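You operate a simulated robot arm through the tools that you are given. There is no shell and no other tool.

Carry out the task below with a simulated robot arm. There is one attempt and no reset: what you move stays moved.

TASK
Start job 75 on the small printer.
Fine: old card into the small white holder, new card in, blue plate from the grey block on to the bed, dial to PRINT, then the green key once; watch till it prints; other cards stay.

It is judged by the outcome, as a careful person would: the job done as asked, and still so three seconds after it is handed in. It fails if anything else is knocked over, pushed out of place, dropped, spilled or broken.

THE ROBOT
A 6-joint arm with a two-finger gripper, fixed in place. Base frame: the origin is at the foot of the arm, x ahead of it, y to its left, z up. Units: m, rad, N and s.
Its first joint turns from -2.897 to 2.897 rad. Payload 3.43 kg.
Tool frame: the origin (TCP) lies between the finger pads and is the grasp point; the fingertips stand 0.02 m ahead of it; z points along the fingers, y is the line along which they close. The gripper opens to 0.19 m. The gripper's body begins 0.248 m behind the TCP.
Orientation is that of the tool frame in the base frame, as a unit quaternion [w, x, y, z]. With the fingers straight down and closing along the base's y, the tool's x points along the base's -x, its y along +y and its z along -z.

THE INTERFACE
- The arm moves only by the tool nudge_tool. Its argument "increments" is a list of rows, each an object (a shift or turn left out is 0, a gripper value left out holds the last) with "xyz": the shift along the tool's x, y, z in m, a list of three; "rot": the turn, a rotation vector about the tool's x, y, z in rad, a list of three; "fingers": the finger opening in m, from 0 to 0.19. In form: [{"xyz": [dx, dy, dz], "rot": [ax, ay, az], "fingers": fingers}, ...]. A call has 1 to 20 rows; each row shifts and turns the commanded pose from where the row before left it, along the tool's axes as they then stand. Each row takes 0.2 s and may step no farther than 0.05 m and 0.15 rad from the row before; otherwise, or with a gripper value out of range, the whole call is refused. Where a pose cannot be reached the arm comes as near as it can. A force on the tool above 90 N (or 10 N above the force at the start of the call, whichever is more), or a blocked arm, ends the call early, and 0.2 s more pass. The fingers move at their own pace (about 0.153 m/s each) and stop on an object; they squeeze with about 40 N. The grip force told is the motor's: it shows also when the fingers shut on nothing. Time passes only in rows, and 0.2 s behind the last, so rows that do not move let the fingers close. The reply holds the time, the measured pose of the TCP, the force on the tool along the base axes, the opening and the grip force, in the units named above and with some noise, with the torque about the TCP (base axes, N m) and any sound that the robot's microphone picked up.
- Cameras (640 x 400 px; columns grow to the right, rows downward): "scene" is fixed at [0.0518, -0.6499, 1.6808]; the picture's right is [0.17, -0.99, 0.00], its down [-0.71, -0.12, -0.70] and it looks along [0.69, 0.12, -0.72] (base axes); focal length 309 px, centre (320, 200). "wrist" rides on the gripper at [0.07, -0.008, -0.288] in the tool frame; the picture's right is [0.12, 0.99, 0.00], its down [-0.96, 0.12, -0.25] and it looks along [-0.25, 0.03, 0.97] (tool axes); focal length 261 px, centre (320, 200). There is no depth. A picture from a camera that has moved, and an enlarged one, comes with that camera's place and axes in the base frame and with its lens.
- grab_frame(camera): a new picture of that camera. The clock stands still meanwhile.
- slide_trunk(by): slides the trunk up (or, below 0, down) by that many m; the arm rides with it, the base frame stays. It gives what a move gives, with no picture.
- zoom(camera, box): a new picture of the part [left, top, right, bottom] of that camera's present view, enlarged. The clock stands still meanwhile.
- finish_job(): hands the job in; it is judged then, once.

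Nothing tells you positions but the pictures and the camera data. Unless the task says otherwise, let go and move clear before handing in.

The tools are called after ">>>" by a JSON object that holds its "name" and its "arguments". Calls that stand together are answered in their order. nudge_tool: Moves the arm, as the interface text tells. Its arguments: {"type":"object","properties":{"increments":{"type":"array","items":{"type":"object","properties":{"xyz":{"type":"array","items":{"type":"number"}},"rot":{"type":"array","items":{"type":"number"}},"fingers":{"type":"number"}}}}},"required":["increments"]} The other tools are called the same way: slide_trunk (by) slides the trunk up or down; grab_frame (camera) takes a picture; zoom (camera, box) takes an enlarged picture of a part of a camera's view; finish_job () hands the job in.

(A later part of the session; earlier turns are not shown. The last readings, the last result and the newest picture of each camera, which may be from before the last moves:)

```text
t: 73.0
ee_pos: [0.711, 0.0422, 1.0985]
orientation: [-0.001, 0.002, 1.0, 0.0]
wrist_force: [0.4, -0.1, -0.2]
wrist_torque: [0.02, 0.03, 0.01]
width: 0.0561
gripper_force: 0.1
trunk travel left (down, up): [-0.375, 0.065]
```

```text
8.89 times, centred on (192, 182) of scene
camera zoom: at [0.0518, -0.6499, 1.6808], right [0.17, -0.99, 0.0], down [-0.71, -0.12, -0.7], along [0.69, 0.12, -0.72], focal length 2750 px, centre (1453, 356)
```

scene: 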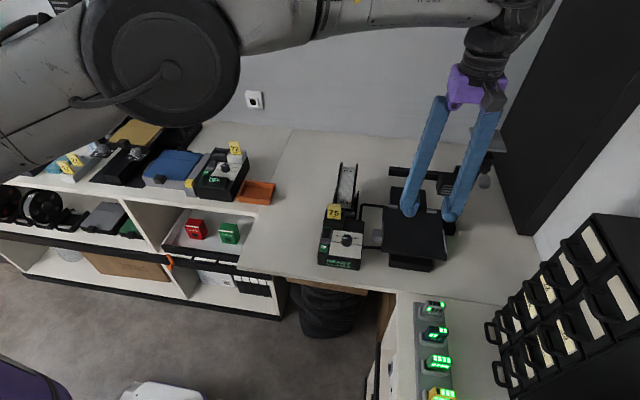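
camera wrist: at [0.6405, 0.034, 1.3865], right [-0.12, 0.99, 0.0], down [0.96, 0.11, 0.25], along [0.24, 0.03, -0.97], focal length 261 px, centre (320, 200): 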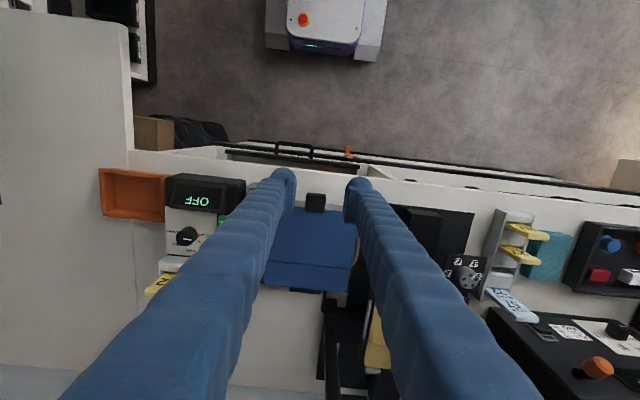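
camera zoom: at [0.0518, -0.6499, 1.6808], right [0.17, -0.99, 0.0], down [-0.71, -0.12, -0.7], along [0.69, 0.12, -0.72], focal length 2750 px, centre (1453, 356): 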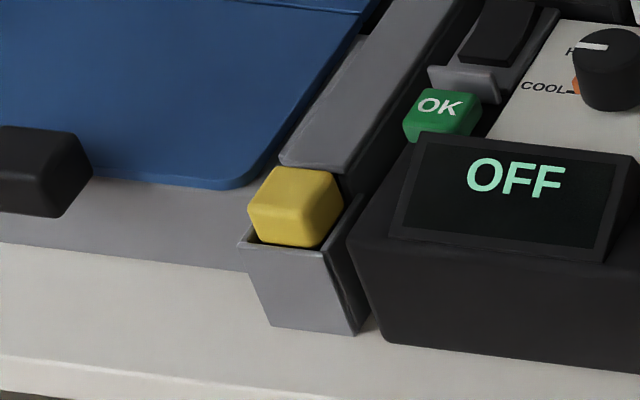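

The tab is about 33 × 31 mm, centred near [0.756, 0.040], with its top near z 0.96. The plate's top is at z ≈ 0.947. I'll position above the tab and go down in steps.

>>> {"name": "nudge_tool", "arguments": {"increments": [{"xyz": [-0.037, -0.0015, 0.0]}, {"xyz": [0, 0, 0.04]}, {"xyz": [0, 0, 0.035]}, {"xyz": [0, 0, 0]}, {"xyz": [0, 0, 0]}]}}

>>> {"name": "zoom", "arguments": {"camera": "wrist", "box": [275, 160, 365, 232]}}

>>> {"name": "zoom", "arguments": {"camera": "scene", "box": [130, 140, 210, 200]}}

```text
t: 74.2
ee_pos: [0.7463, 0.0398, 1.0242]
orientation: [-0.001, 0.0, 1.0, -0.001]
wrist_force: [1.0, -0.6, 0.0]
wrist_torque: [0.0, 0.07, 0.01]
width: 0.056
gripper_force: 0.1
trunk travel left (down, up): [-0.375, 0.065]
```

```text
5.56 times, centred on (320, 196) of wrist
camera zoom: at [0.6762, 0.0314, 1.3121], right [-0.12, 0.99, 0.0], down [0.96, 0.11, 0.25], along [0.24, 0.03, -0.97], focal length 1448 px, centre (320, 222)
```

zoom: 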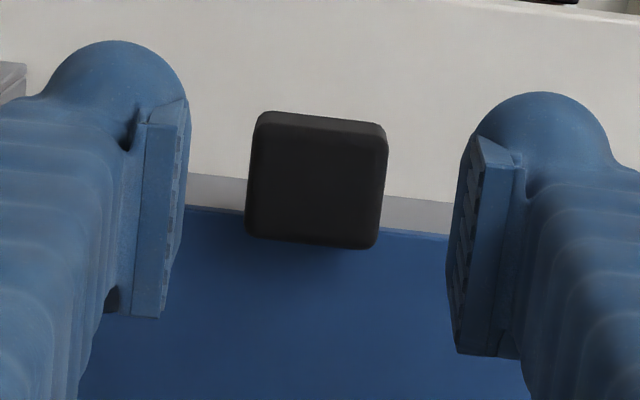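

```text
6.67 times, centred on (170, 170) of scene
camera zoom: at [0.0518, -0.6499, 1.6808], right [0.17, -0.99, 0.0], down [-0.71, -0.12, -0.7], along [0.69, 0.12, -0.72], focal length 2062 px, centre (1320, 400)
```

zoom: 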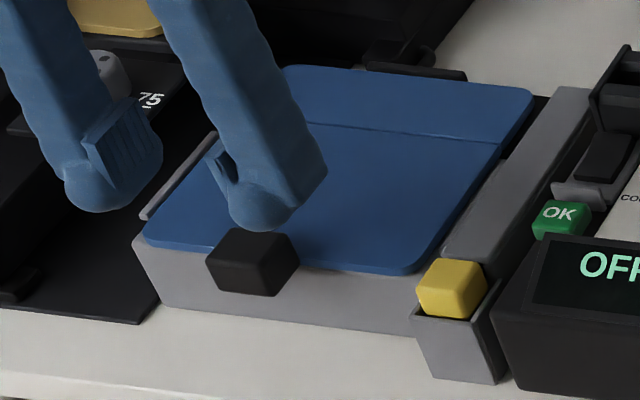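

The tab is centred between the fingers. I'll go down to just above the plate surface.

>>> {"name": "nudge_tool", "arguments": {"increments": [{"xyz": [0, 0.0005, 0.02]}, {"xyz": [0, 0, 0.018]}, {"xyz": [0, 0, 0.01]}, {"xyz": [0, 0, 0]}, {"xyz": [0, 0, 0]}]}}

>>> {"name": "zoom", "arguments": {"camera": "wrist", "box": [275, 160, 365, 232]}}

>>> {"name": "zoom", "arguments": {"camera": "scene", "box": [145, 155, 195, 195]}}

```text
t: 75.4
ee_pos: [0.7449, 0.0381, 0.9764]
orientation: [-0.001, 0.002, 1.0, 0.0]
wrist_force: [0.3, -0.2, 0.4]
wrist_torque: [-0.02, 0.04, 0.0]
width: 0.056
gripper_force: 0.2
trunk travel left (down, up): [-0.375, 0.065]
```

```text
5.56 times, centred on (320, 196) of wrist
camera zoom: at [0.6747, 0.0301, 1.2634], right [-0.12, 0.99, 0.0], down [0.96, 0.11, 0.25], along [0.24, 0.03, -0.97], focal length 1448 px, centre (320, 222)
```

zoom: 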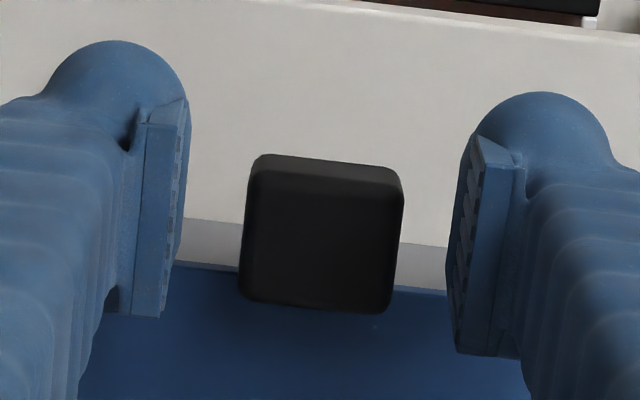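

```text
10.00 times, centred on (170, 175) of scene
camera zoom: at [0.0518, -0.6499, 1.6808], right [0.17, -0.99, 0.0], down [-0.71, -0.12, -0.7], along [0.69, 0.12, -0.72], focal length 3094 px, centre (1820, 450)
```

zoom: 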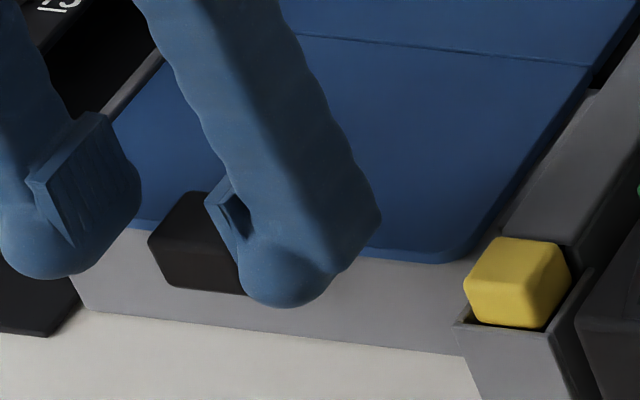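

Still no contact and well centred. A few millimetres more, then I'll close.

>>> {"name": "nudge_tool", "arguments": {"increments": [{"xyz": [-0.002, 0.001, 0.003]}, {"xyz": [0, 0, 0.003]}, {"xyz": [0, 0, 0]}]}}

```text
t: 76.2
ee_pos: [0.7467, 0.0402, 0.9685]
orientation: [-0.002, 0.0, 1.0, 0.0]
wrist_force: [0.3, -0.7, -0.8]
wrist_torque: [-0.04, 0.0, 0.01]
width: 0.0559
gripper_force: 0.1
trunk travel left (down, up): [-0.375, 0.065]
```

No contact with the plate. I'll close on the tab.

>>> {"name": "nudge_tool", "arguments": {"increments": [{"fingers": 0.0}, {"xyz": [0, 0, 0]}, {"xyz": [0, 0, 0]}]}}

>>> {"name": "zoom", "arguments": {"camera": "wrist", "box": [275, 160, 365, 232]}}

>>> {"name": "zoom", "arguments": {"camera": "scene", "box": [130, 140, 210, 200]}}

```text
t: 77.0
ee_pos: [0.7472, 0.0407, 0.9702]
orientation: [-0.001, 0.001, 1.0, 0.0]
wrist_force: [0.0, -1.6, 0.5]
wrist_torque: [0.01, 0.02, -0.03]
width: 0.0327
gripper_force: 40.2
trunk travel left (down, up): [-0.375, 0.065]
```

```text
5.56 times, centred on (320, 196) of wrist
camera zoom: at [0.6766, 0.0317, 1.2571], right [-0.12, 0.99, 0.0], down [0.96, 0.11, 0.25], along [0.24, 0.03, -0.97], focal length 1448 px, centre (320, 222)
```

zoom: 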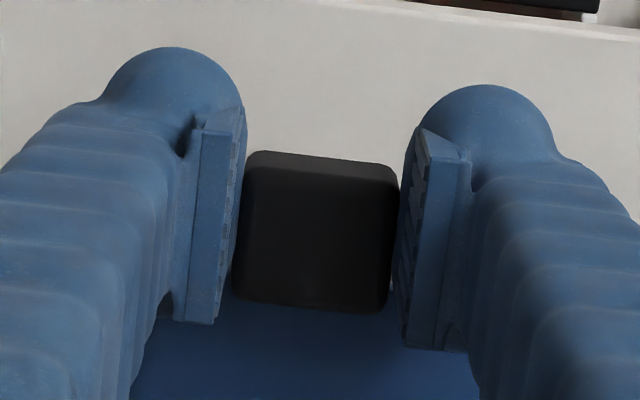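

```text
6.67 times, centred on (170, 170) of scene
camera zoom: at [0.0518, -0.6499, 1.6808], right [0.17, -0.99, 0.0], down [-0.71, -0.12, -0.7], along [0.69, 0.12, -0.72], focal length 2062 px, centre (1320, 400)
```

zoom: 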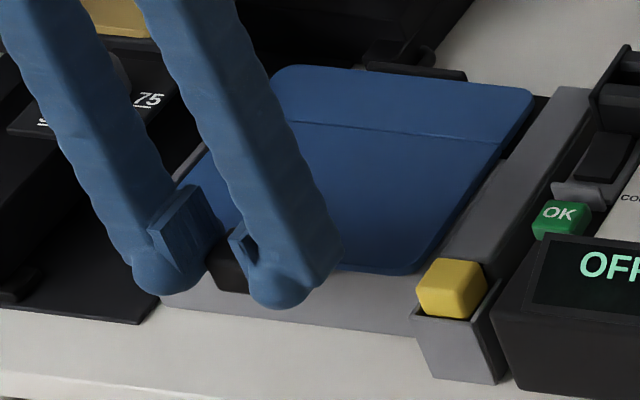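

The tab is gripped at 32.7 mm. I'll lift just a few millimetres and check the force and the plate's behaviour.

>>> {"name": "nudge_tool", "arguments": {"increments": [{"xyz": [0, 0, -0.004]}, {"xyz": [0, 0, -0.006]}, {"xyz": [0, 0, 0]}]}}

>>> {"name": "zoom", "arguments": {"camera": "scene", "box": [130, 140, 210, 200]}}

>>> {"name": "grab_frame", "arguments": {"camera": "wrist"}}

```text
t: 77.8
ee_pos: [0.7467, 0.0404, 0.9774]
orientation: [0.0, 0.0, 1.0, 0.0]
wrist_force: [-0.6, -0.5, -1.9]
wrist_torque: [-0.01, 0.13, 0.04]
width: 0.0326
gripper_force: 40.0
trunk travel left (down, up): [-0.375, 0.065]
```

```text
6.67 times, centred on (170, 170) of scene
camera zoom: at [0.0518, -0.6499, 1.6808], right [0.17, -0.99, 0.0], down [-0.71, -0.12, -0.7], along [0.69, 0.12, -0.72], focal length 2062 px, centre (1320, 400)
```

zoom: 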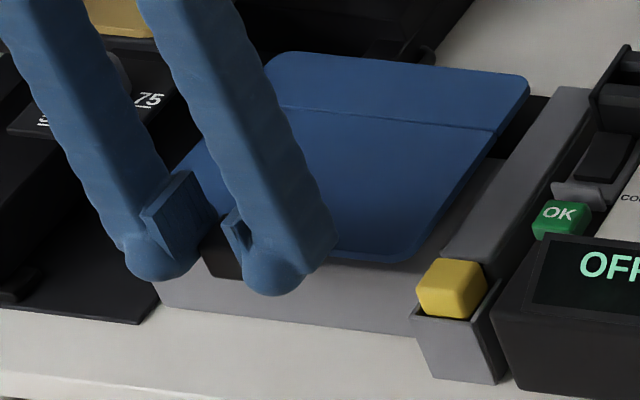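

```text
taken
camera wrist: at [0.6771, 0.0319, 1.2663], right [-0.12, 0.99, 0.0], down [0.96, 0.11, 0.25], along [0.24, 0.03, -0.97], focal length 261 px, centre (320, 200)
```

wrist: 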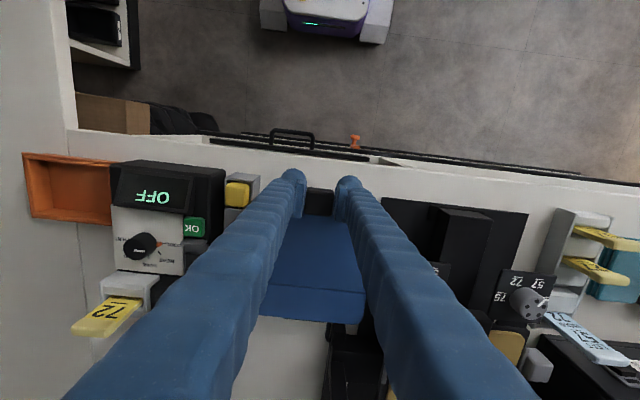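

The plate comes up freely and stays level, weighing about 2 N. I'll lift it to a safe height.

>>> {"name": "nudge_tool", "arguments": {"increments": [{"xyz": [0, 0, -0.02]}, {"xyz": [0, 0, -0.03]}, {"xyz": [0, 0, -0.035]}, {"xyz": [0, 0, -0.035]}, {"xyz": [0, 0, -0.035]}, {"xyz": [0, 0, -0.03]}, {"xyz": [0, 0, 0]}]}}

>>> {"name": "grab_frame", "arguments": {"camera": "scene"}}

>>> {"name": "zoom", "arguments": {"camera": "scene", "box": [120, 80, 240, 210]}}

```text
t: 79.4
ee_pos: [0.7447, 0.0408, 1.1632]
orientation: [-0.001, 0.0, 1.0, 0.0]
wrist_force: [-0.1, -0.1, -1.6]
wrist_torque: [0.04, 0.23, 0.01]
width: 0.0327
gripper_force: 39.7
trunk travel left (down, up): [-0.375, 0.065]
```

```text
taken
```

scene: 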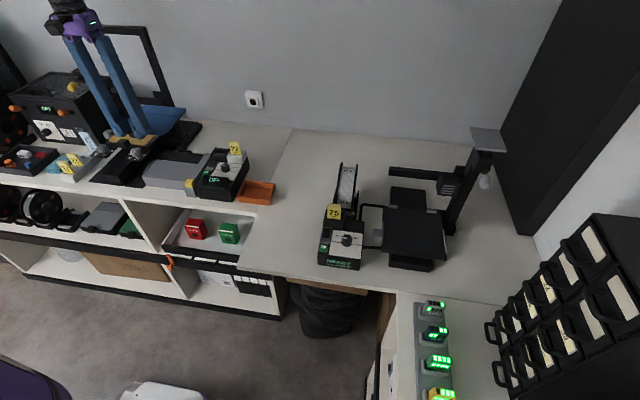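

```text
3.08 times, centred on (180, 145) of scene
camera zoom: at [0.0518, -0.6499, 1.6808], right [0.17, -0.99, 0.0], down [-0.71, -0.12, -0.7], along [0.69, 0.12, -0.72], focal length 952 px, centre (751, 369)
```

zoom: 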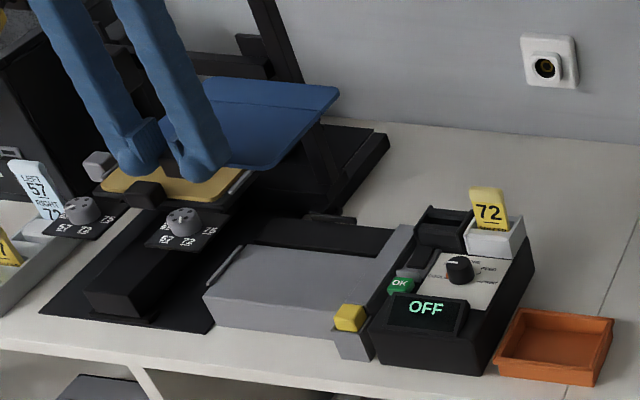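

The plate is level and secure. I'll carry it back and to the right, keeping it high, to a spot in front of the printer bed.

>>> {"name": "nudge_tool", "arguments": {"increments": [{"xyz": [0.03, -0.035, 0]}, {"xyz": [0.03, -0.035, 0]}, {"xyz": [0.03, -0.035, 0]}, {"xyz": [0.03, -0.035, 0]}, {"xyz": [0.03, -0.035, 0]}, {"xyz": [0.03, -0.035, 0]}, {"xyz": [0.03, -0.035, 0]}, {"xyz": [0.03, -0.035, 0]}, {"xyz": [0.03, -0.035, 0]}, {"xyz": [0.01, -0.04, 0]}, {"xyz": [0, -0.04, 0]}, {"xyz": [0, -0.04, 0]}, {"xyz": [0, -0.04, 0]}, {"xyz": [0, 0, 0]}]}}

>>> {"name": "grab_frame", "arguments": {"camera": "scene"}}

>>> {"name": "grab_frame", "arguments": {"camera": "wrist"}}

```text
t: 82.4
ee_pos: [0.4655, -0.4342, 1.1657]
orientation: [-0.001, 0.0, 1.0, 0.0]
wrist_force: [-0.2, -0.1, -0.9]
wrist_torque: [-0.03, 0.13, -0.02]
width: 0.0326
gripper_force: 39.8
trunk travel left (down, up): [-0.375, 0.065]
```

```text
taken
```

scene: 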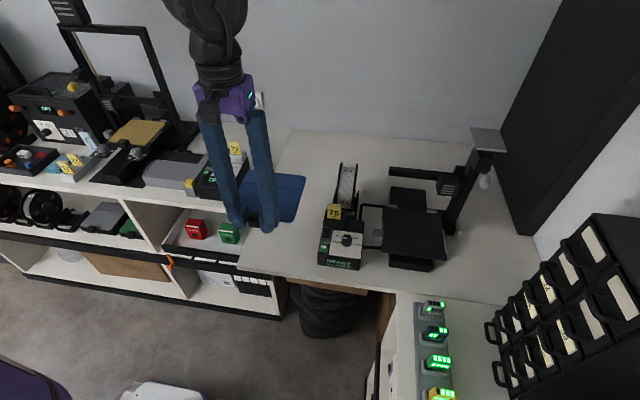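

```text
taken
camera wrist: at [0.3944, -0.4424, 1.4537], right [-0.12, 0.99, 0.0], down [0.96, 0.11, 0.25], along [0.24, 0.03, -0.97], focal length 261 px, centre (320, 200)
```

wrist: 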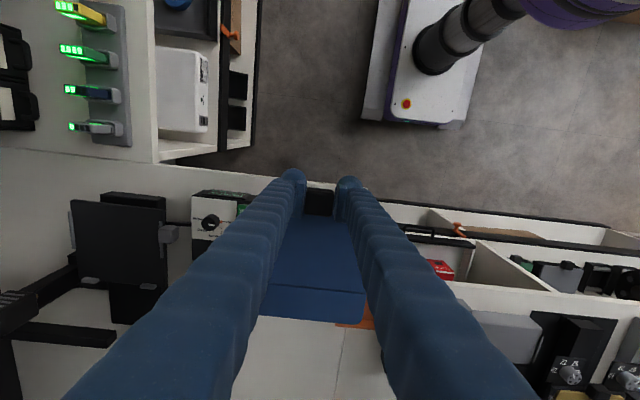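

The plate travels well. I'll continue right, to in front of the bed.

>>> {"name": "nudge_tool", "arguments": {"increments": [{"xyz": [0, -0.043, 0]}, {"xyz": [0, -0.043, 0]}, {"xyz": [0, -0.043, 0]}, {"xyz": [0, -0.043, 0]}, {"xyz": [0, -0.043, 0]}, {"xyz": [0, -0.043, 0]}, {"xyz": [0, -0.043, 0]}, {"xyz": [0, -0.043, 0]}, {"xyz": [0, -0.043, 0]}, {"xyz": [0, 0, 0]}, {"xyz": [0, 0, 0]}]}}

>>> {"name": "zoom", "arguments": {"camera": "scene", "box": [320, 80, 520, 300]}}

>>> {"name": "grab_frame", "arguments": {"camera": "wrist"}}

```text
t: 84.8
ee_pos: [0.4677, -0.8231, 1.1656]
orientation: [0.0, 0.001, 1.0, 0.0]
wrist_force: [-0.1, -0.4, -1.1]
wrist_torque: [-0.08, 0.16, 0.0]
width: 0.0327
gripper_force: 40.3
trunk travel left (down, up): [-0.375, 0.065]
```

```text
1.82 times, centred on (420, 190) of scene
camera zoom: at [0.0518, -0.6499, 1.6808], right [0.17, -0.99, 0.0], down [-0.71, -0.12, -0.7], along [0.69, 0.12, -0.72], focal length 562 px, centre (138, 218)
```

zoom: 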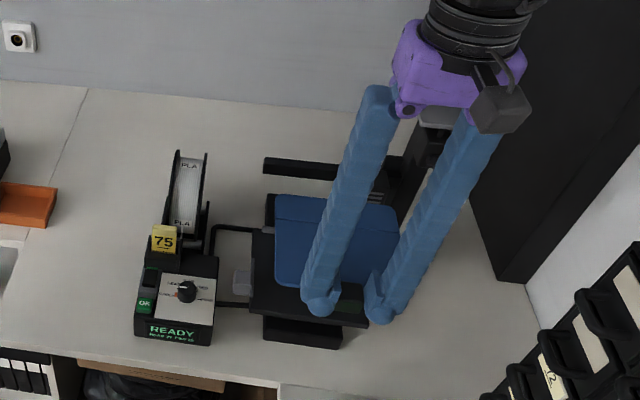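

```text
taken
camera wrist: at [0.3954, -0.831, 1.4533], right [-0.12, 0.99, 0.0], down [0.96, 0.11, 0.25], along [0.24, 0.03, -0.97], focal length 261 px, centre (320, 200)
```

wrist: 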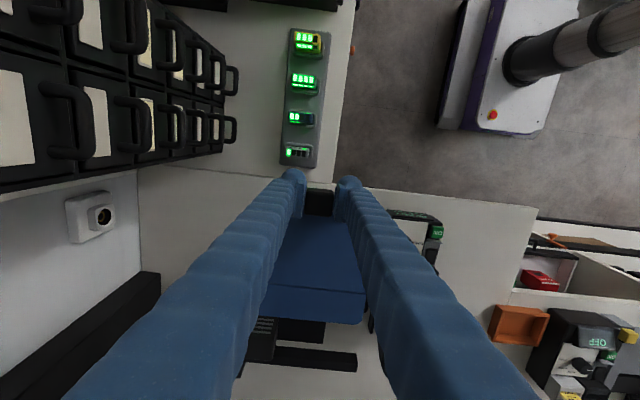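

The plate is in front of the bed and above it. I'll lower it to a height between the bed and the print head.

>>> {"name": "nudge_tool", "arguments": {"increments": [{"xyz": [0, 0, 0.04]}, {"xyz": [0, 0, 0.04]}, {"xyz": [0, 0, 0.035]}, {"xyz": [0, 0, 0]}, {"xyz": [0, 0, 0]}]}}

>>> {"name": "zoom", "arguments": {"camera": "scene", "box": [360, 130, 490, 280]}}

>>> {"name": "grab_frame", "arguments": {"camera": "wrist"}}

```text
t: 86.0
ee_pos: [0.4676, -0.8228, 1.0485]
orientation: [-0.001, 0.0, 1.0, 0.0]
wrist_force: [-0.5, -0.5, -1.6]
wrist_torque: [-0.03, 0.16, 0.02]
width: 0.0327
gripper_force: 40.1
trunk travel left (down, up): [-0.375, 0.065]
```

```text
2.67 times, centred on (425, 205) of scene
camera zoom: at [0.0518, -0.6499, 1.6808], right [0.17, -0.99, 0.0], down [-0.71, -0.12, -0.7], along [0.69, 0.12, -0.72], focal length 825 px, centre (40, 187)
```

zoom: 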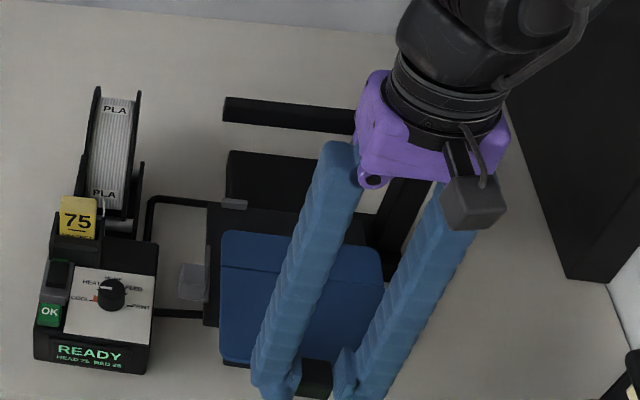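

```text
taken
camera wrist: at [0.3974, -0.8312, 1.3372], right [-0.12, 0.99, 0.0], down [0.96, 0.11, 0.25], along [0.24, 0.03, -0.97], focal length 261 px, centre (320, 200)
```

wrist: 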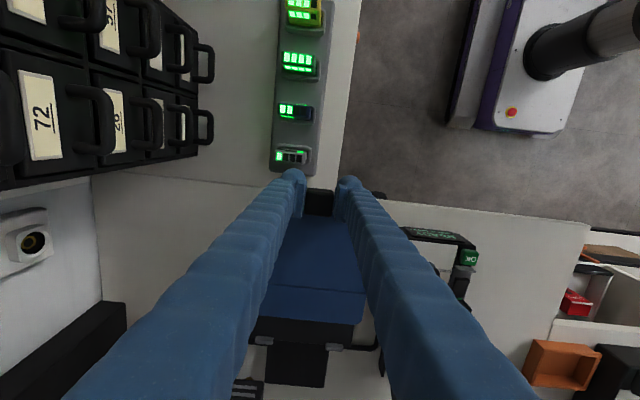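

Now I'll zoom in to check the side-to-side alignment of the plate over the bed.

>>> {"name": "zoom", "arguments": {"camera": "wrist", "box": [230, 270, 400, 380]}}

>>> {"name": "zoom", "arguments": {"camera": "scene", "box": [380, 190, 460, 280]}}

```text
3.64 times, centred on (315, 325) of wrist
camera zoom: at [0.3974, -0.8312, 1.3372], right [-0.12, 0.99, 0.0], down [0.96, 0.11, 0.25], along [0.24, 0.03, -0.97], focal length 948 px, centre (338, -254)
```

zoom: 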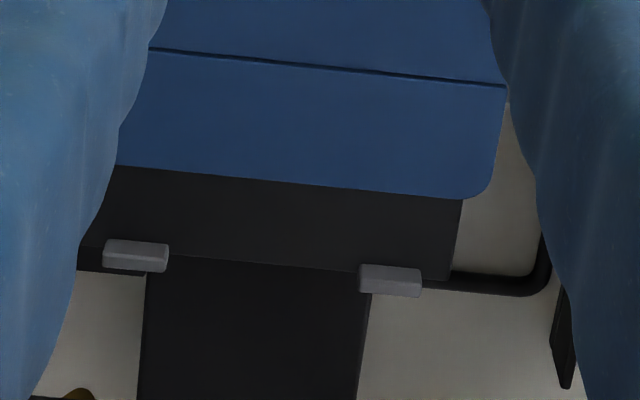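

```text
4.44 times, centred on (420, 235) of scene
camera zoom: at [0.0518, -0.6499, 1.6808], right [0.17, -0.99, 0.0], down [-0.71, -0.12, -0.7], along [0.69, 0.12, -0.72], focal length 1375 px, centre (-124, 44)
```

zoom: 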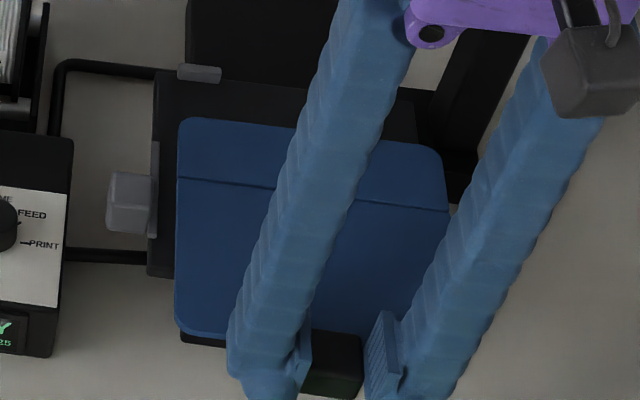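

The plate is within a couple of millimetres of centre between the side strips, with about 5 mm clearance each side. I'll slide it in under the print head, stopping short of the back stops.

>>> {"name": "nudge_tool", "arguments": {"increments": [{"xyz": [-0.025, 0, 0]}, {"xyz": [-0.025, 0, 0]}, {"xyz": [-0.02, 0, 0]}, {"xyz": [0, 0, 0]}, {"xyz": [0, 0, 0]}]}}

>>> {"name": "zoom", "arguments": {"camera": "wrist", "box": [230, 240, 400, 360]}}

>>> {"name": "zoom", "arguments": {"camera": "scene", "box": [380, 160, 470, 270]}}

```text
t: 87.2
ee_pos: [0.5374, -0.822, 1.0486]
orientation: [-0.001, 0.0, 1.0, 0.0]
wrist_force: [0.0, -0.2, -1.6]
wrist_torque: [-0.04, 0.15, 0.02]
width: 0.0331
gripper_force: 40.3
trunk travel left (down, up): [-0.375, 0.065]
```

```text
3.33 times, centred on (315, 300) of wrist
camera zoom: at [0.4666, -0.83, 1.3369], right [-0.12, 0.99, 0.0], down [0.96, 0.11, 0.25], along [0.24, 0.03, -0.97], focal length 869 px, centre (337, -133)
```

zoom: 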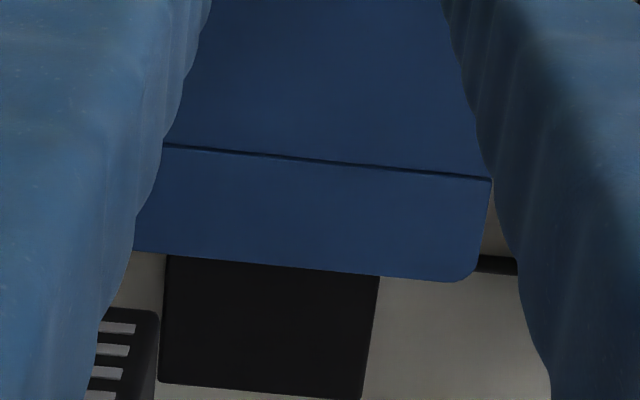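

```text
3.64 times, centred on (425, 215) of scene
camera zoom: at [0.0518, -0.6499, 1.6808], right [0.17, -0.99, 0.0], down [-0.71, -0.12, -0.7], along [0.69, 0.12, -0.72], focal length 1125 px, centre (-62, 146)
```

zoom: 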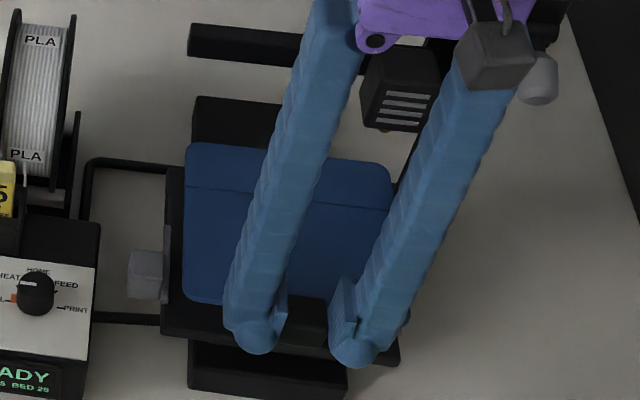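

I'll lower the plate closer to the bed, to about 17 mm above it, to see the stops and strips against it.

>>> {"name": "nudge_tool", "arguments": {"increments": [{"xyz": [0, 0, 0.02]}, {"xyz": [0, 0, 0.016]}, {"xyz": [0, 0, 0]}, {"xyz": [0, 0, 0]}]}}

>>> {"name": "zoom", "arguments": {"camera": "wrist", "box": [230, 240, 400, 360]}}

>>> {"name": "zoom", "arguments": {"camera": "scene", "box": [380, 180, 460, 280]}}

```text
t: 88.2
ee_pos: [0.5371, -0.8236, 1.0121]
orientation: [-0.001, 0.001, 1.0, 0.0]
wrist_force: [0.1, 0.3, -2.0]
wrist_torque: [0.0, 0.15, -0.02]
width: 0.0327
gripper_force: 40.1
trunk travel left (down, up): [-0.375, 0.065]
```

```text
3.33 times, centred on (315, 300) of wrist
camera zoom: at [0.4664, -0.8315, 1.3005], right [-0.12, 0.99, 0.0], down [0.96, 0.11, 0.25], along [0.24, 0.03, -0.97], focal length 869 px, centre (337, -133)
```

zoom: 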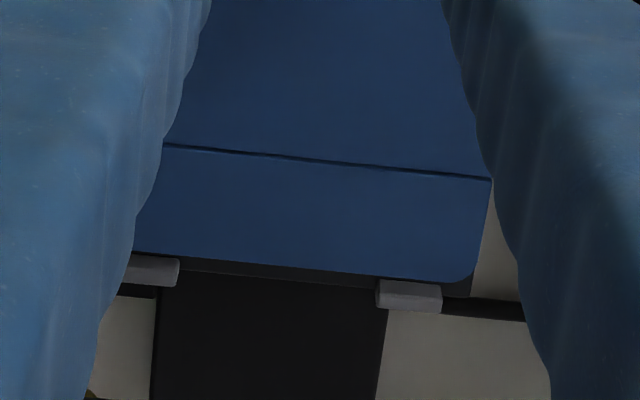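

```text
4.00 times, centred on (420, 230) of scene
camera zoom: at [0.0518, -0.6499, 1.6808], right [0.17, -0.99, 0.0], down [-0.71, -0.12, -0.7], along [0.69, 0.12, -0.72], focal length 1238 px, centre (-80, 80)
```

zoom: 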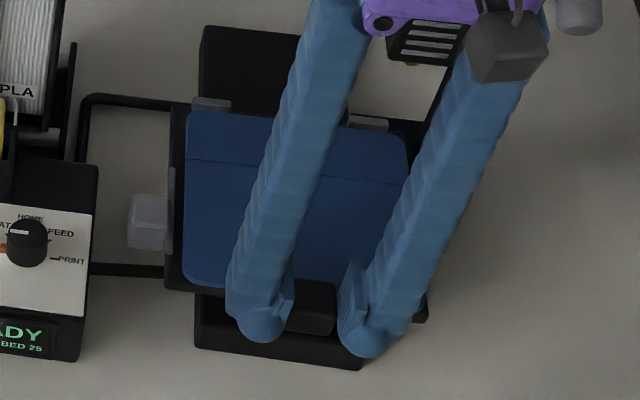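

I can see the back stops about 12 mm behind the plate's edge. A tighter zoom will help me refine that.

>>> {"name": "zoom", "arguments": {"camera": "wrist", "box": [320, 305, 365, 340]}}

>>> {"name": "zoom", "arguments": {"camera": "scene", "box": [395, 195, 430, 225]}}

>>> {"name": "zoom", "arguments": {"camera": "scene", "box": [405, 225, 455, 270]}}

```text
11.43 times, centred on (342, 322) of wrist
camera zoom: at [0.4664, -0.8315, 1.3005], right [-0.12, 0.99, 0.0], down [0.96, 0.11, 0.25], along [0.24, 0.03, -0.97], focal length 2979 px, centre (63, -1200)
```

zoom: 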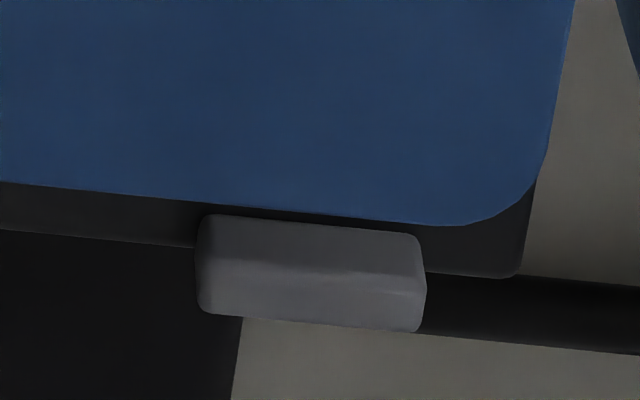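

```text
13.33 times, centred on (412, 210) of scene
camera zoom: at [0.0518, -0.6499, 1.6808], right [0.17, -0.99, 0.0], down [-0.71, -0.12, -0.7], along [0.69, 0.12, -0.72], focal length 4125 px, centre (-913, 67)
```

zoom: 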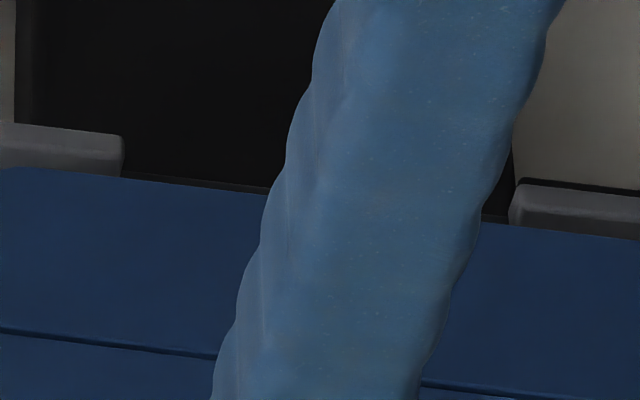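

```text
8.89 times, centred on (430, 248) of scene
camera zoom: at [0.0518, -0.6499, 1.6808], right [0.17, -0.99, 0.0], down [-0.71, -0.12, -0.7], along [0.69, 0.12, -0.72], focal length 2750 px, centre (-658, -222)
```

zoom: 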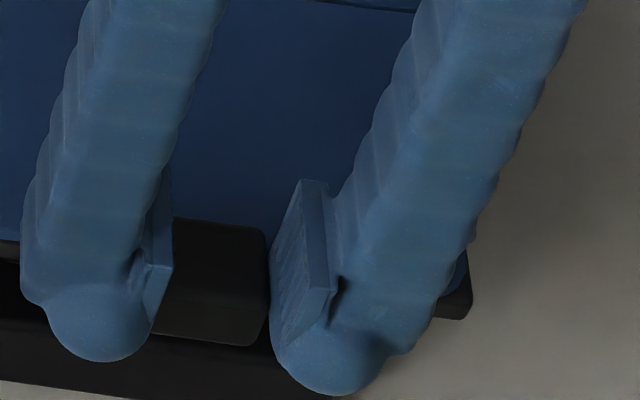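

The plate's rear edge is about 17 mm short of the stops and well centred sideways. I'll move it 12.5 mm forward, then lower it to the bed gently.

>>> {"name": "nudge_tool", "arguments": {"increments": [{"xyz": [-0.0065, 0, 0]}, {"xyz": [-0.006, 0, 0]}, {"xyz": [0, 0, 0.006]}, {"xyz": [0, 0, 0]}, {"xyz": [0, 0, 0]}]}}

>>> {"name": "zoom", "arguments": {"camera": "wrist", "box": [230, 220, 400, 340]}}

>>> {"name": "zoom", "arguments": {"camera": "scene", "box": [380, 180, 460, 280]}}

```text
t: 89.4
ee_pos: [0.5493, -0.822, 1.0053]
orientation: [-0.001, 0.001, 1.0, 0.0]
wrist_force: [0.4, -0.6, -1.7]
wrist_torque: [-0.03, 0.15, -0.02]
width: 0.0325
gripper_force: 40.1
trunk travel left (down, up): [-0.375, 0.065]
```

```text
3.33 times, centred on (315, 280) of wrist
camera zoom: at [0.4785, -0.8298, 1.2937], right [-0.12, 0.99, 0.0], down [0.96, 0.11, 0.25], along [0.24, 0.03, -0.97], focal length 869 px, centre (337, -67)
```

zoom: 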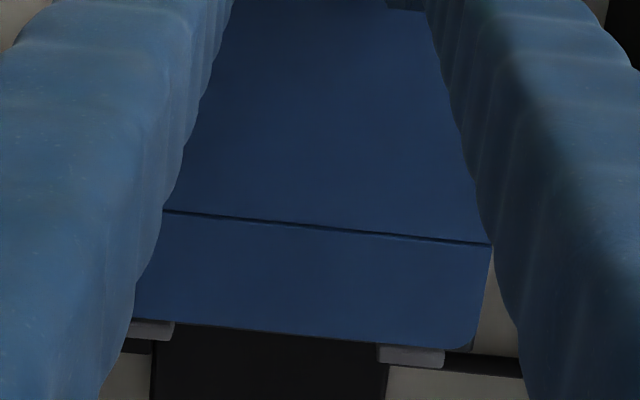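

```text
4.00 times, centred on (420, 230) of scene
camera zoom: at [0.0518, -0.6499, 1.6808], right [0.17, -0.99, 0.0], down [-0.71, -0.12, -0.7], along [0.69, 0.12, -0.72], focal length 1238 px, centre (-80, 80)
```

zoom: 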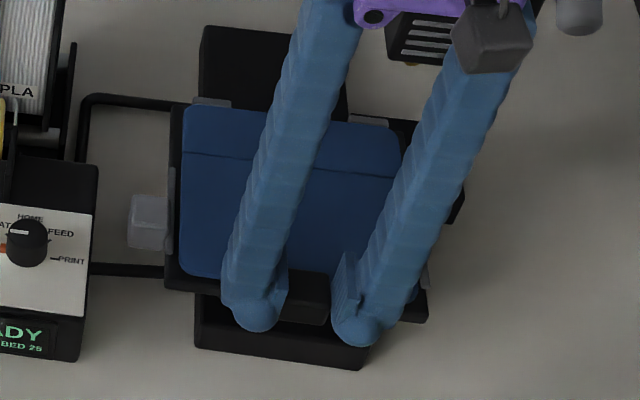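

I'll check the gap at the rear stop again, zoomed in.

>>> {"name": "zoom", "arguments": {"camera": "wrist", "box": [320, 300, 365, 335]}}

>>> {"name": "zoom", "arguments": {"camera": "scene", "box": [375, 195, 435, 260]}}

```text
11.43 times, centred on (342, 318) of wrist
camera zoom: at [0.4785, -0.8298, 1.2937], right [-0.12, 0.99, 0.0], down [0.96, 0.11, 0.25], along [0.24, 0.03, -0.97], focal length 2979 px, centre (63, -1143)
```

zoom: 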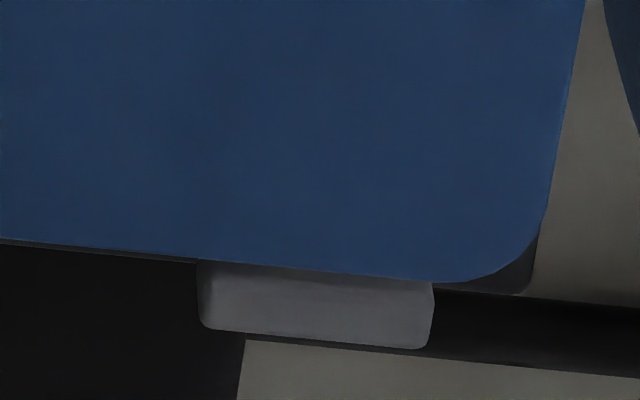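

```text
6.15 times, centred on (405, 228) of scene
camera zoom: at [0.0518, -0.6499, 1.6808], right [0.17, -0.99, 0.0], down [-0.71, -0.12, -0.7], along [0.69, 0.12, -0.72], focal length 1904 px, centre (-203, 31)
```

zoom: 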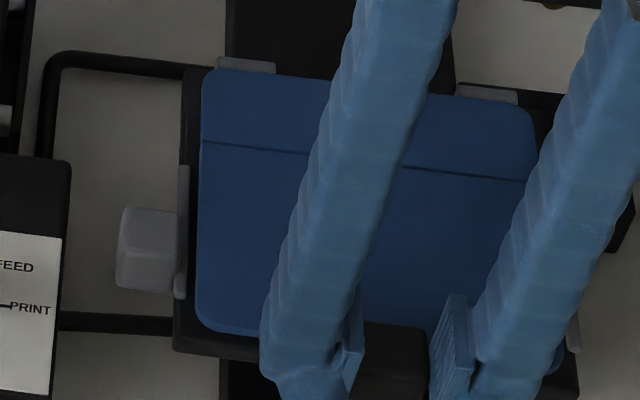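

The plate is centred, with about 5–6 mm clearance all round. I'll lower it onto the bed.

>>> {"name": "nudge_tool", "arguments": {"increments": [{"xyz": [0, 0, 0.004]}, {"xyz": [0, 0, 0.003]}, {"xyz": [0, 0, 0]}]}}

```text
t: 90.2
ee_pos: [0.5479, -0.8215, 0.9995]
orientation: [-0.001, 0.0, 1.0, 0.0]
wrist_force: [-0.8, -1.0, -1.4]
wrist_torque: [0.0, 0.14, -0.01]
width: 0.0328
gripper_force: 39.8
trunk travel left (down, up): [-0.375, 0.065]
```

No contact yet. I'll continue in 2 mm steps.

>>> {"name": "nudge_tool", "arguments": {"increments": [{"xyz": [0, 0, 0.002]}, {"xyz": [0, 0, 0.002]}, {"xyz": [0, 0, 0]}]}}

>>> {"name": "zoom", "arguments": {"camera": "scene", "box": [375, 195, 435, 260]}}

```text
t: 91.0
ee_pos: [0.5487, -0.8217, 0.9944]
orientation: [-0.001, 0.001, 1.0, 0.0]
wrist_force: [-0.2, -0.4, -0.5]
wrist_torque: [0.04, 0.1, -0.01]
width: 0.0325
gripper_force: 39.8
trunk travel left (down, up): [-0.375, 0.065]
```

```text
6.15 times, centred on (405, 228) of scene
camera zoom: at [0.0518, -0.6499, 1.6808], right [0.17, -0.99, 0.0], down [-0.71, -0.12, -0.7], along [0.69, 0.12, -0.72], focal length 1904 px, centre (-203, 31)
```

zoom: 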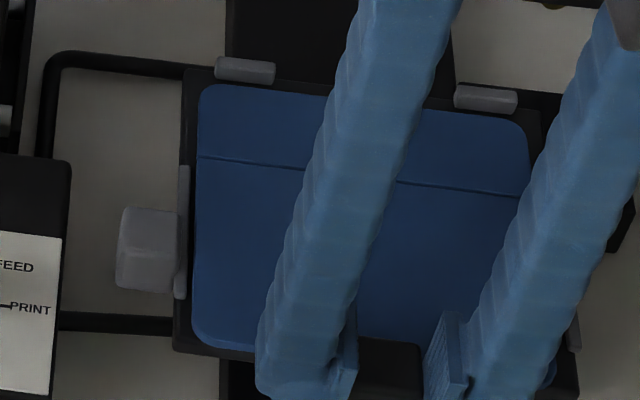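

The plate now lies inside the strips and stops, and its weight is starting to transfer. A touch lower.

>>> {"name": "nudge_tool", "arguments": {"increments": [{"xyz": [0, 0, 0.0015]}, {"xyz": [0, 0, 0.001]}, {"xyz": [0, 0, 0]}]}}

>>> {"name": "zoom", "arguments": {"camera": "wrist", "box": [230, 220, 400, 340]}}

>>> {"name": "zoom", "arguments": {"camera": "scene", "box": [385, 235, 455, 275]}}

```text
t: 91.8
ee_pos: [0.5477, -0.8222, 0.9926]
orientation: [-0.001, 0.001, 1.0, 0.0]
wrist_force: [0.5, 0.9, -1.8]
wrist_torque: [0.0, 0.13, 0.01]
width: 0.0323
gripper_force: 39.7
trunk travel left (down, up): [-0.375, 0.065]
```

```text
3.33 times, centred on (315, 280) of wrist
camera zoom: at [0.4777, -0.8302, 1.2805], right [-0.12, 0.99, 0.0], down [0.96, 0.11, 0.25], along [0.24, 0.03, -0.97], focal length 869 px, centre (337, -67)
```

zoom: 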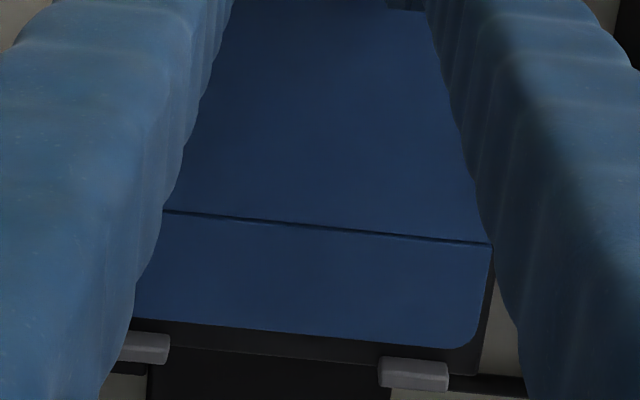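

```text
9.14 times, centred on (420, 255) of scene
camera zoom: at [0.0518, -0.6499, 1.6808], right [0.17, -0.99, 0.0], down [-0.71, -0.12, -0.7], along [0.69, 0.12, -0.72], focal length 2829 px, centre (-594, -303)
```

zoom: 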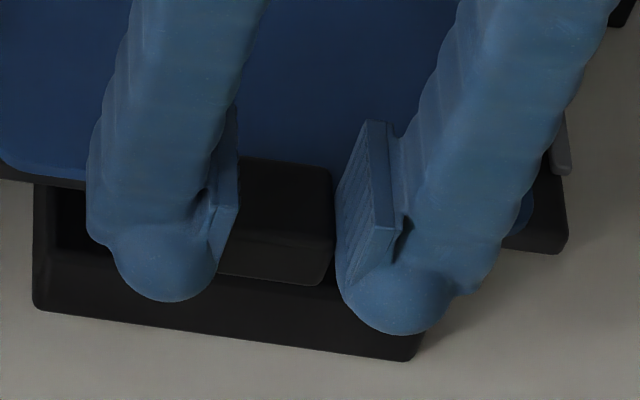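

The plate still hangs slightly (−1.8 N). I'll keep going down in small steps until the bed takes the load.

>>> {"name": "nudge_tool", "arguments": {"increments": [{"xyz": [0, 0, 0.002]}, {"xyz": [0, 0, 0.001]}, {"xyz": [0, 0, 0]}, {"xyz": [0, 0, 0]}]}}

>>> {"name": "zoom", "arguments": {"camera": "scene", "box": [375, 195, 435, 260]}}

```text
t: 92.8
ee_pos: [0.5495, -0.8212, 0.9916]
orientation: [0.0, 0.001, 1.0, -0.001]
wrist_force: [-3.1, -2.3, 12.5]
wrist_torque: [0.03, -0.85, -0.19]
width: 0.0326
gripper_force: 40.5
trunk travel left (down, up): [-0.375, 0.065]
```

```text
6.15 times, centred on (405, 228) of scene
camera zoom: at [0.0518, -0.6499, 1.6808], right [0.17, -0.99, 0.0], down [-0.71, -0.12, -0.7], along [0.69, 0.12, -0.72], focal length 1904 px, centre (-203, 31)
```

zoom: 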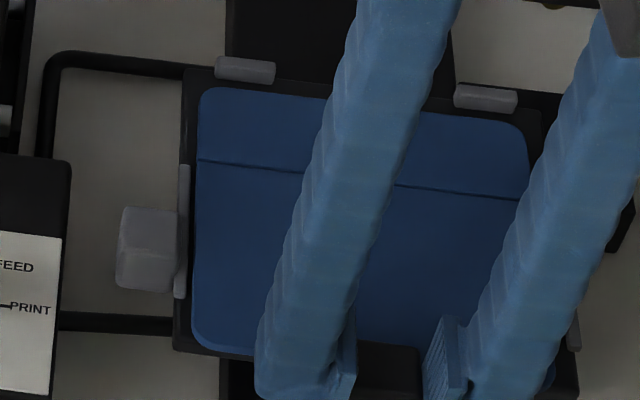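

The bed now bears the plate (+12.5 N), lying between the strips and just short of the stops. I'll ease off, release and rise straight up, keeping clear of the head.

>>> {"name": "nudge_tool", "arguments": {"increments": [{"xyz": [0, 0, -0.0015]}, {"fingers": 0.056}, {"xyz": [0, 0, 0]}, {"xyz": [0, 0, 0]}, {"xyz": [0, 0, -0.015]}, {"xyz": [0, 0, -0.03]}, {"xyz": [0.02, 0, -0.04]}, {"xyz": [0.02, 0, -0.04]}, {"xyz": [0, 0, -0.04]}, {"xyz": [0, 0, 0]}]}}

>>> {"name": "zoom", "arguments": {"camera": "scene", "box": [370, 180, 460, 280]}}

>>> {"name": "grab_frame", "arguments": {"camera": "wrist"}}

```text
t: 95.0
ee_pos: [0.508, -0.8181, 1.157]
orientation: [-0.001, 0.001, 1.0, -0.001]
wrist_force: [0.1, -0.4, -0.3]
wrist_torque: [-0.07, -0.05, -0.01]
width: 0.056
gripper_force: 0.0
trunk travel left (down, up): [-0.375, 0.065]
```

```text
4.00 times, centred on (415, 230) of scene
camera zoom: at [0.0518, -0.6499, 1.6808], right [0.17, -0.99, 0.0], down [-0.71, -0.12, -0.7], along [0.69, 0.12, -0.72], focal length 1238 px, centre (-60, 80)
```

zoom: 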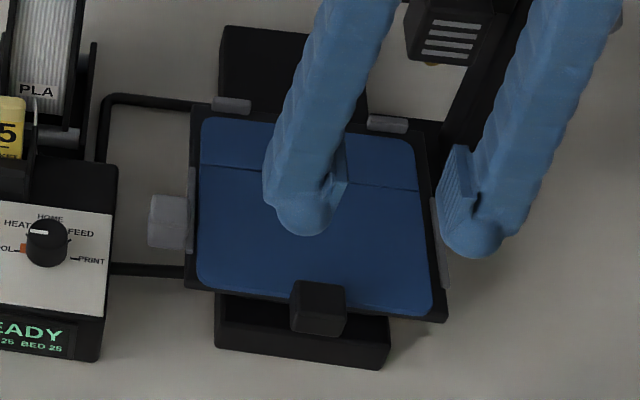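

```text
taken
camera wrist: at [0.4374, -0.8269, 1.4456], right [-0.12, 0.99, 0.0], down [0.96, 0.11, 0.25], along [0.24, 0.03, -0.97], focal length 261 px, centre (320, 200)
```

wrist: 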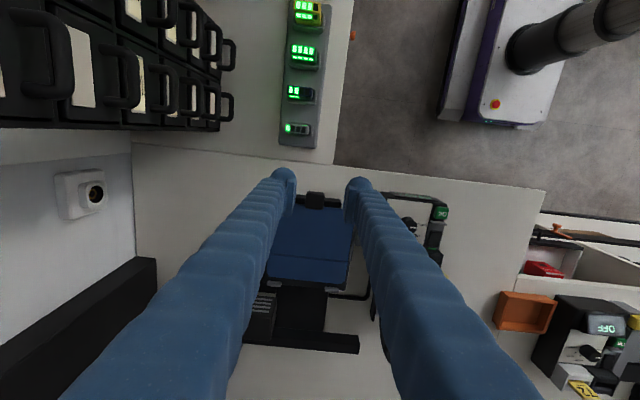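

The plate rests squarely on the bed within its strips. Next is the dial, so I'll move above the knob and look closely.

>>> {"name": "nudge_tool", "arguments": {"increments": [{"xyz": [0, 0.045, 0]}, {"xyz": [0, 0.045, 0]}, {"xyz": [0, 0.045, 0]}, {"xyz": [0, 0.045, 0]}, {"xyz": [-0.03, 0.004, 0]}, {"xyz": [-0.03, 0, 0.02]}, {"xyz": [-0.01, 0, 0.03]}, {"xyz": [0, 0, 0]}, {"xyz": [0, 0, 0]}]}}

>>> {"name": "grab_frame", "arguments": {"camera": "wrist"}}

>>> {"name": "zoom", "arguments": {"camera": "wrist", "box": [270, 150, 390, 250]}}

>>> {"name": "zoom", "arguments": {"camera": "scene", "box": [310, 215, 380, 275]}}

>>> {"name": "zoom", "arguments": {"camera": "scene", "box": [370, 180, 460, 280]}}

```text
t: 97.0
ee_pos: [0.5769, -0.6369, 1.1077]
orientation: [-0.001, 0.001, 1.0, 0.0]
wrist_force: [0.0, -0.3, -0.3]
wrist_torque: [-0.06, 0.02, -0.01]
width: 0.0559
gripper_force: 0.0
trunk travel left (down, up): [-0.375, 0.065]
```

```text
taken
camera wrist: at [0.5062, -0.645, 1.395], right [-0.12, 0.99, 0.0], down [0.96, 0.11, 0.25], along [0.24, 0.03, -0.97], focal length 261 px, centre (320, 200)
```

wrist: 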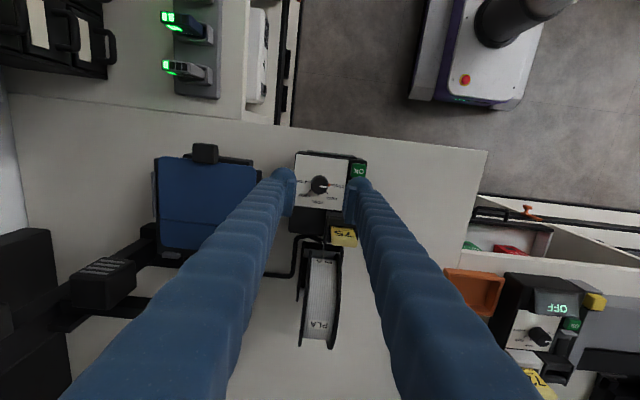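

```text
4.00 times, centred on (330, 200) of wrist
camera zoom: at [0.5062, -0.645, 1.395], right [-0.12, 0.99, 0.0], down [0.96, 0.11, 0.25], along [0.24, 0.03, -0.97], focal length 1043 px, centre (280, 200)
```

zoom: 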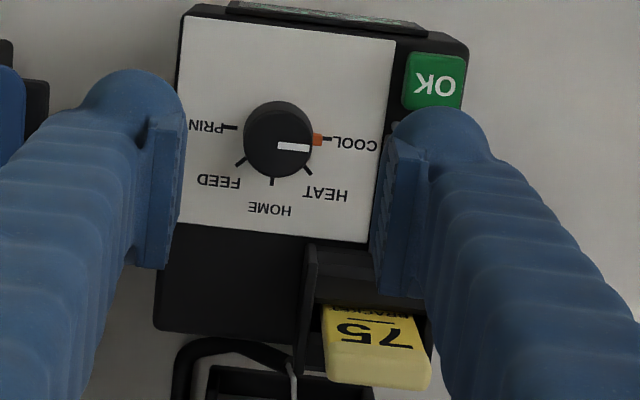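

```text
6.67 times, centred on (345, 245) of scene
camera zoom: at [0.0518, -0.6499, 1.6808], right [0.17, -0.99, 0.0], down [-0.71, -0.12, -0.7], along [0.69, 0.12, -0.72], focal length 2062 px, centre (153, -100)
```

zoom: 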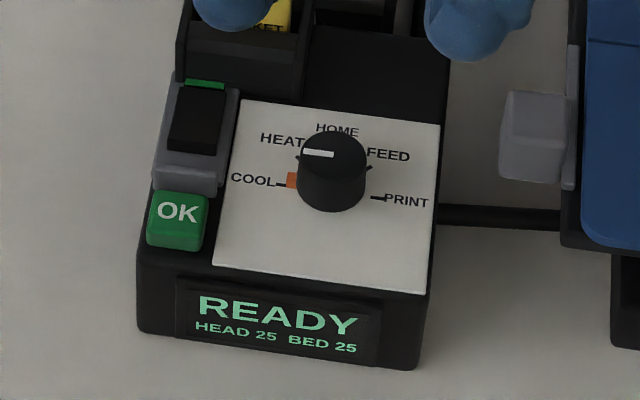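

```text
4.00 times, centred on (415, 230) of scene
camera zoom: at [0.0518, -0.6499, 1.6808], right [0.17, -0.99, 0.0], down [-0.71, -0.12, -0.7], along [0.69, 0.12, -0.72], focal length 1238 px, centre (-60, 80)
```

zoom: 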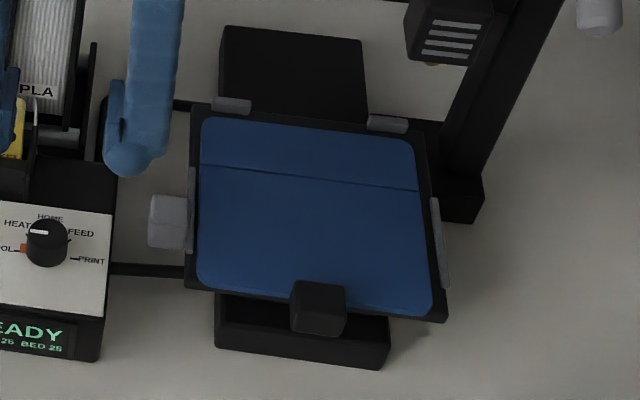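

The plate lies square in the bed's guides. The knob is centred near [0.586, −0.636], with its top at z ≈ 0.988 and the OK key's top at z ≈ 0.970. I'll centre over the knob and descend partway with a modest opening.

>>> {"name": "nudge_tool", "arguments": {"increments": [{"xyz": [-0.009, 0.0005, 0.0], "fingers": 0.046}, {"xyz": [0, 0, 0.04]}, {"xyz": [0, 0, 0.04]}, {"xyz": [0, 0, 0]}, {"xyz": [0, 0, 0]}]}}

>>> {"name": "zoom", "arguments": {"camera": "wrist", "box": [275, 150, 365, 225]}}

>>> {"name": "zoom", "arguments": {"camera": "scene", "box": [310, 205, 380, 275]}}

```text
t: 98.2
ee_pos: [0.5864, -0.6365, 1.0274]
orientation: [-0.001, 0.0, 1.0, -0.001]
wrist_force: [-0.9, 0.2, 0.5]
wrist_torque: [-0.02, 0.0, -0.03]
width: 0.0459
gripper_force: 0.0
trunk travel left (down, up): [-0.375, 0.065]
```

```text
5.33 times, centred on (320, 188) of wrist
camera zoom: at [0.5156, -0.6451, 1.3153], right [-0.12, 0.99, 0.0], down [0.96, 0.11, 0.25], along [0.24, 0.03, -0.97], focal length 1390 px, centre (320, 267)
```

zoom: 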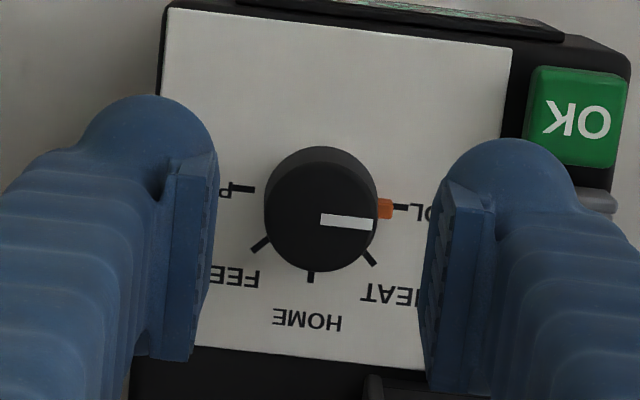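

```text
5.71 times, centred on (345, 240) of scene
camera zoom: at [0.0518, -0.6499, 1.6808], right [0.17, -0.99, 0.0], down [-0.71, -0.12, -0.7], along [0.69, 0.12, -0.72], focal length 1768 px, centre (177, -29)
```

zoom: 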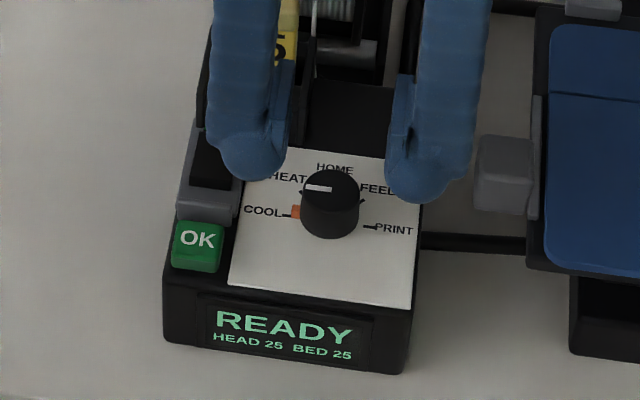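

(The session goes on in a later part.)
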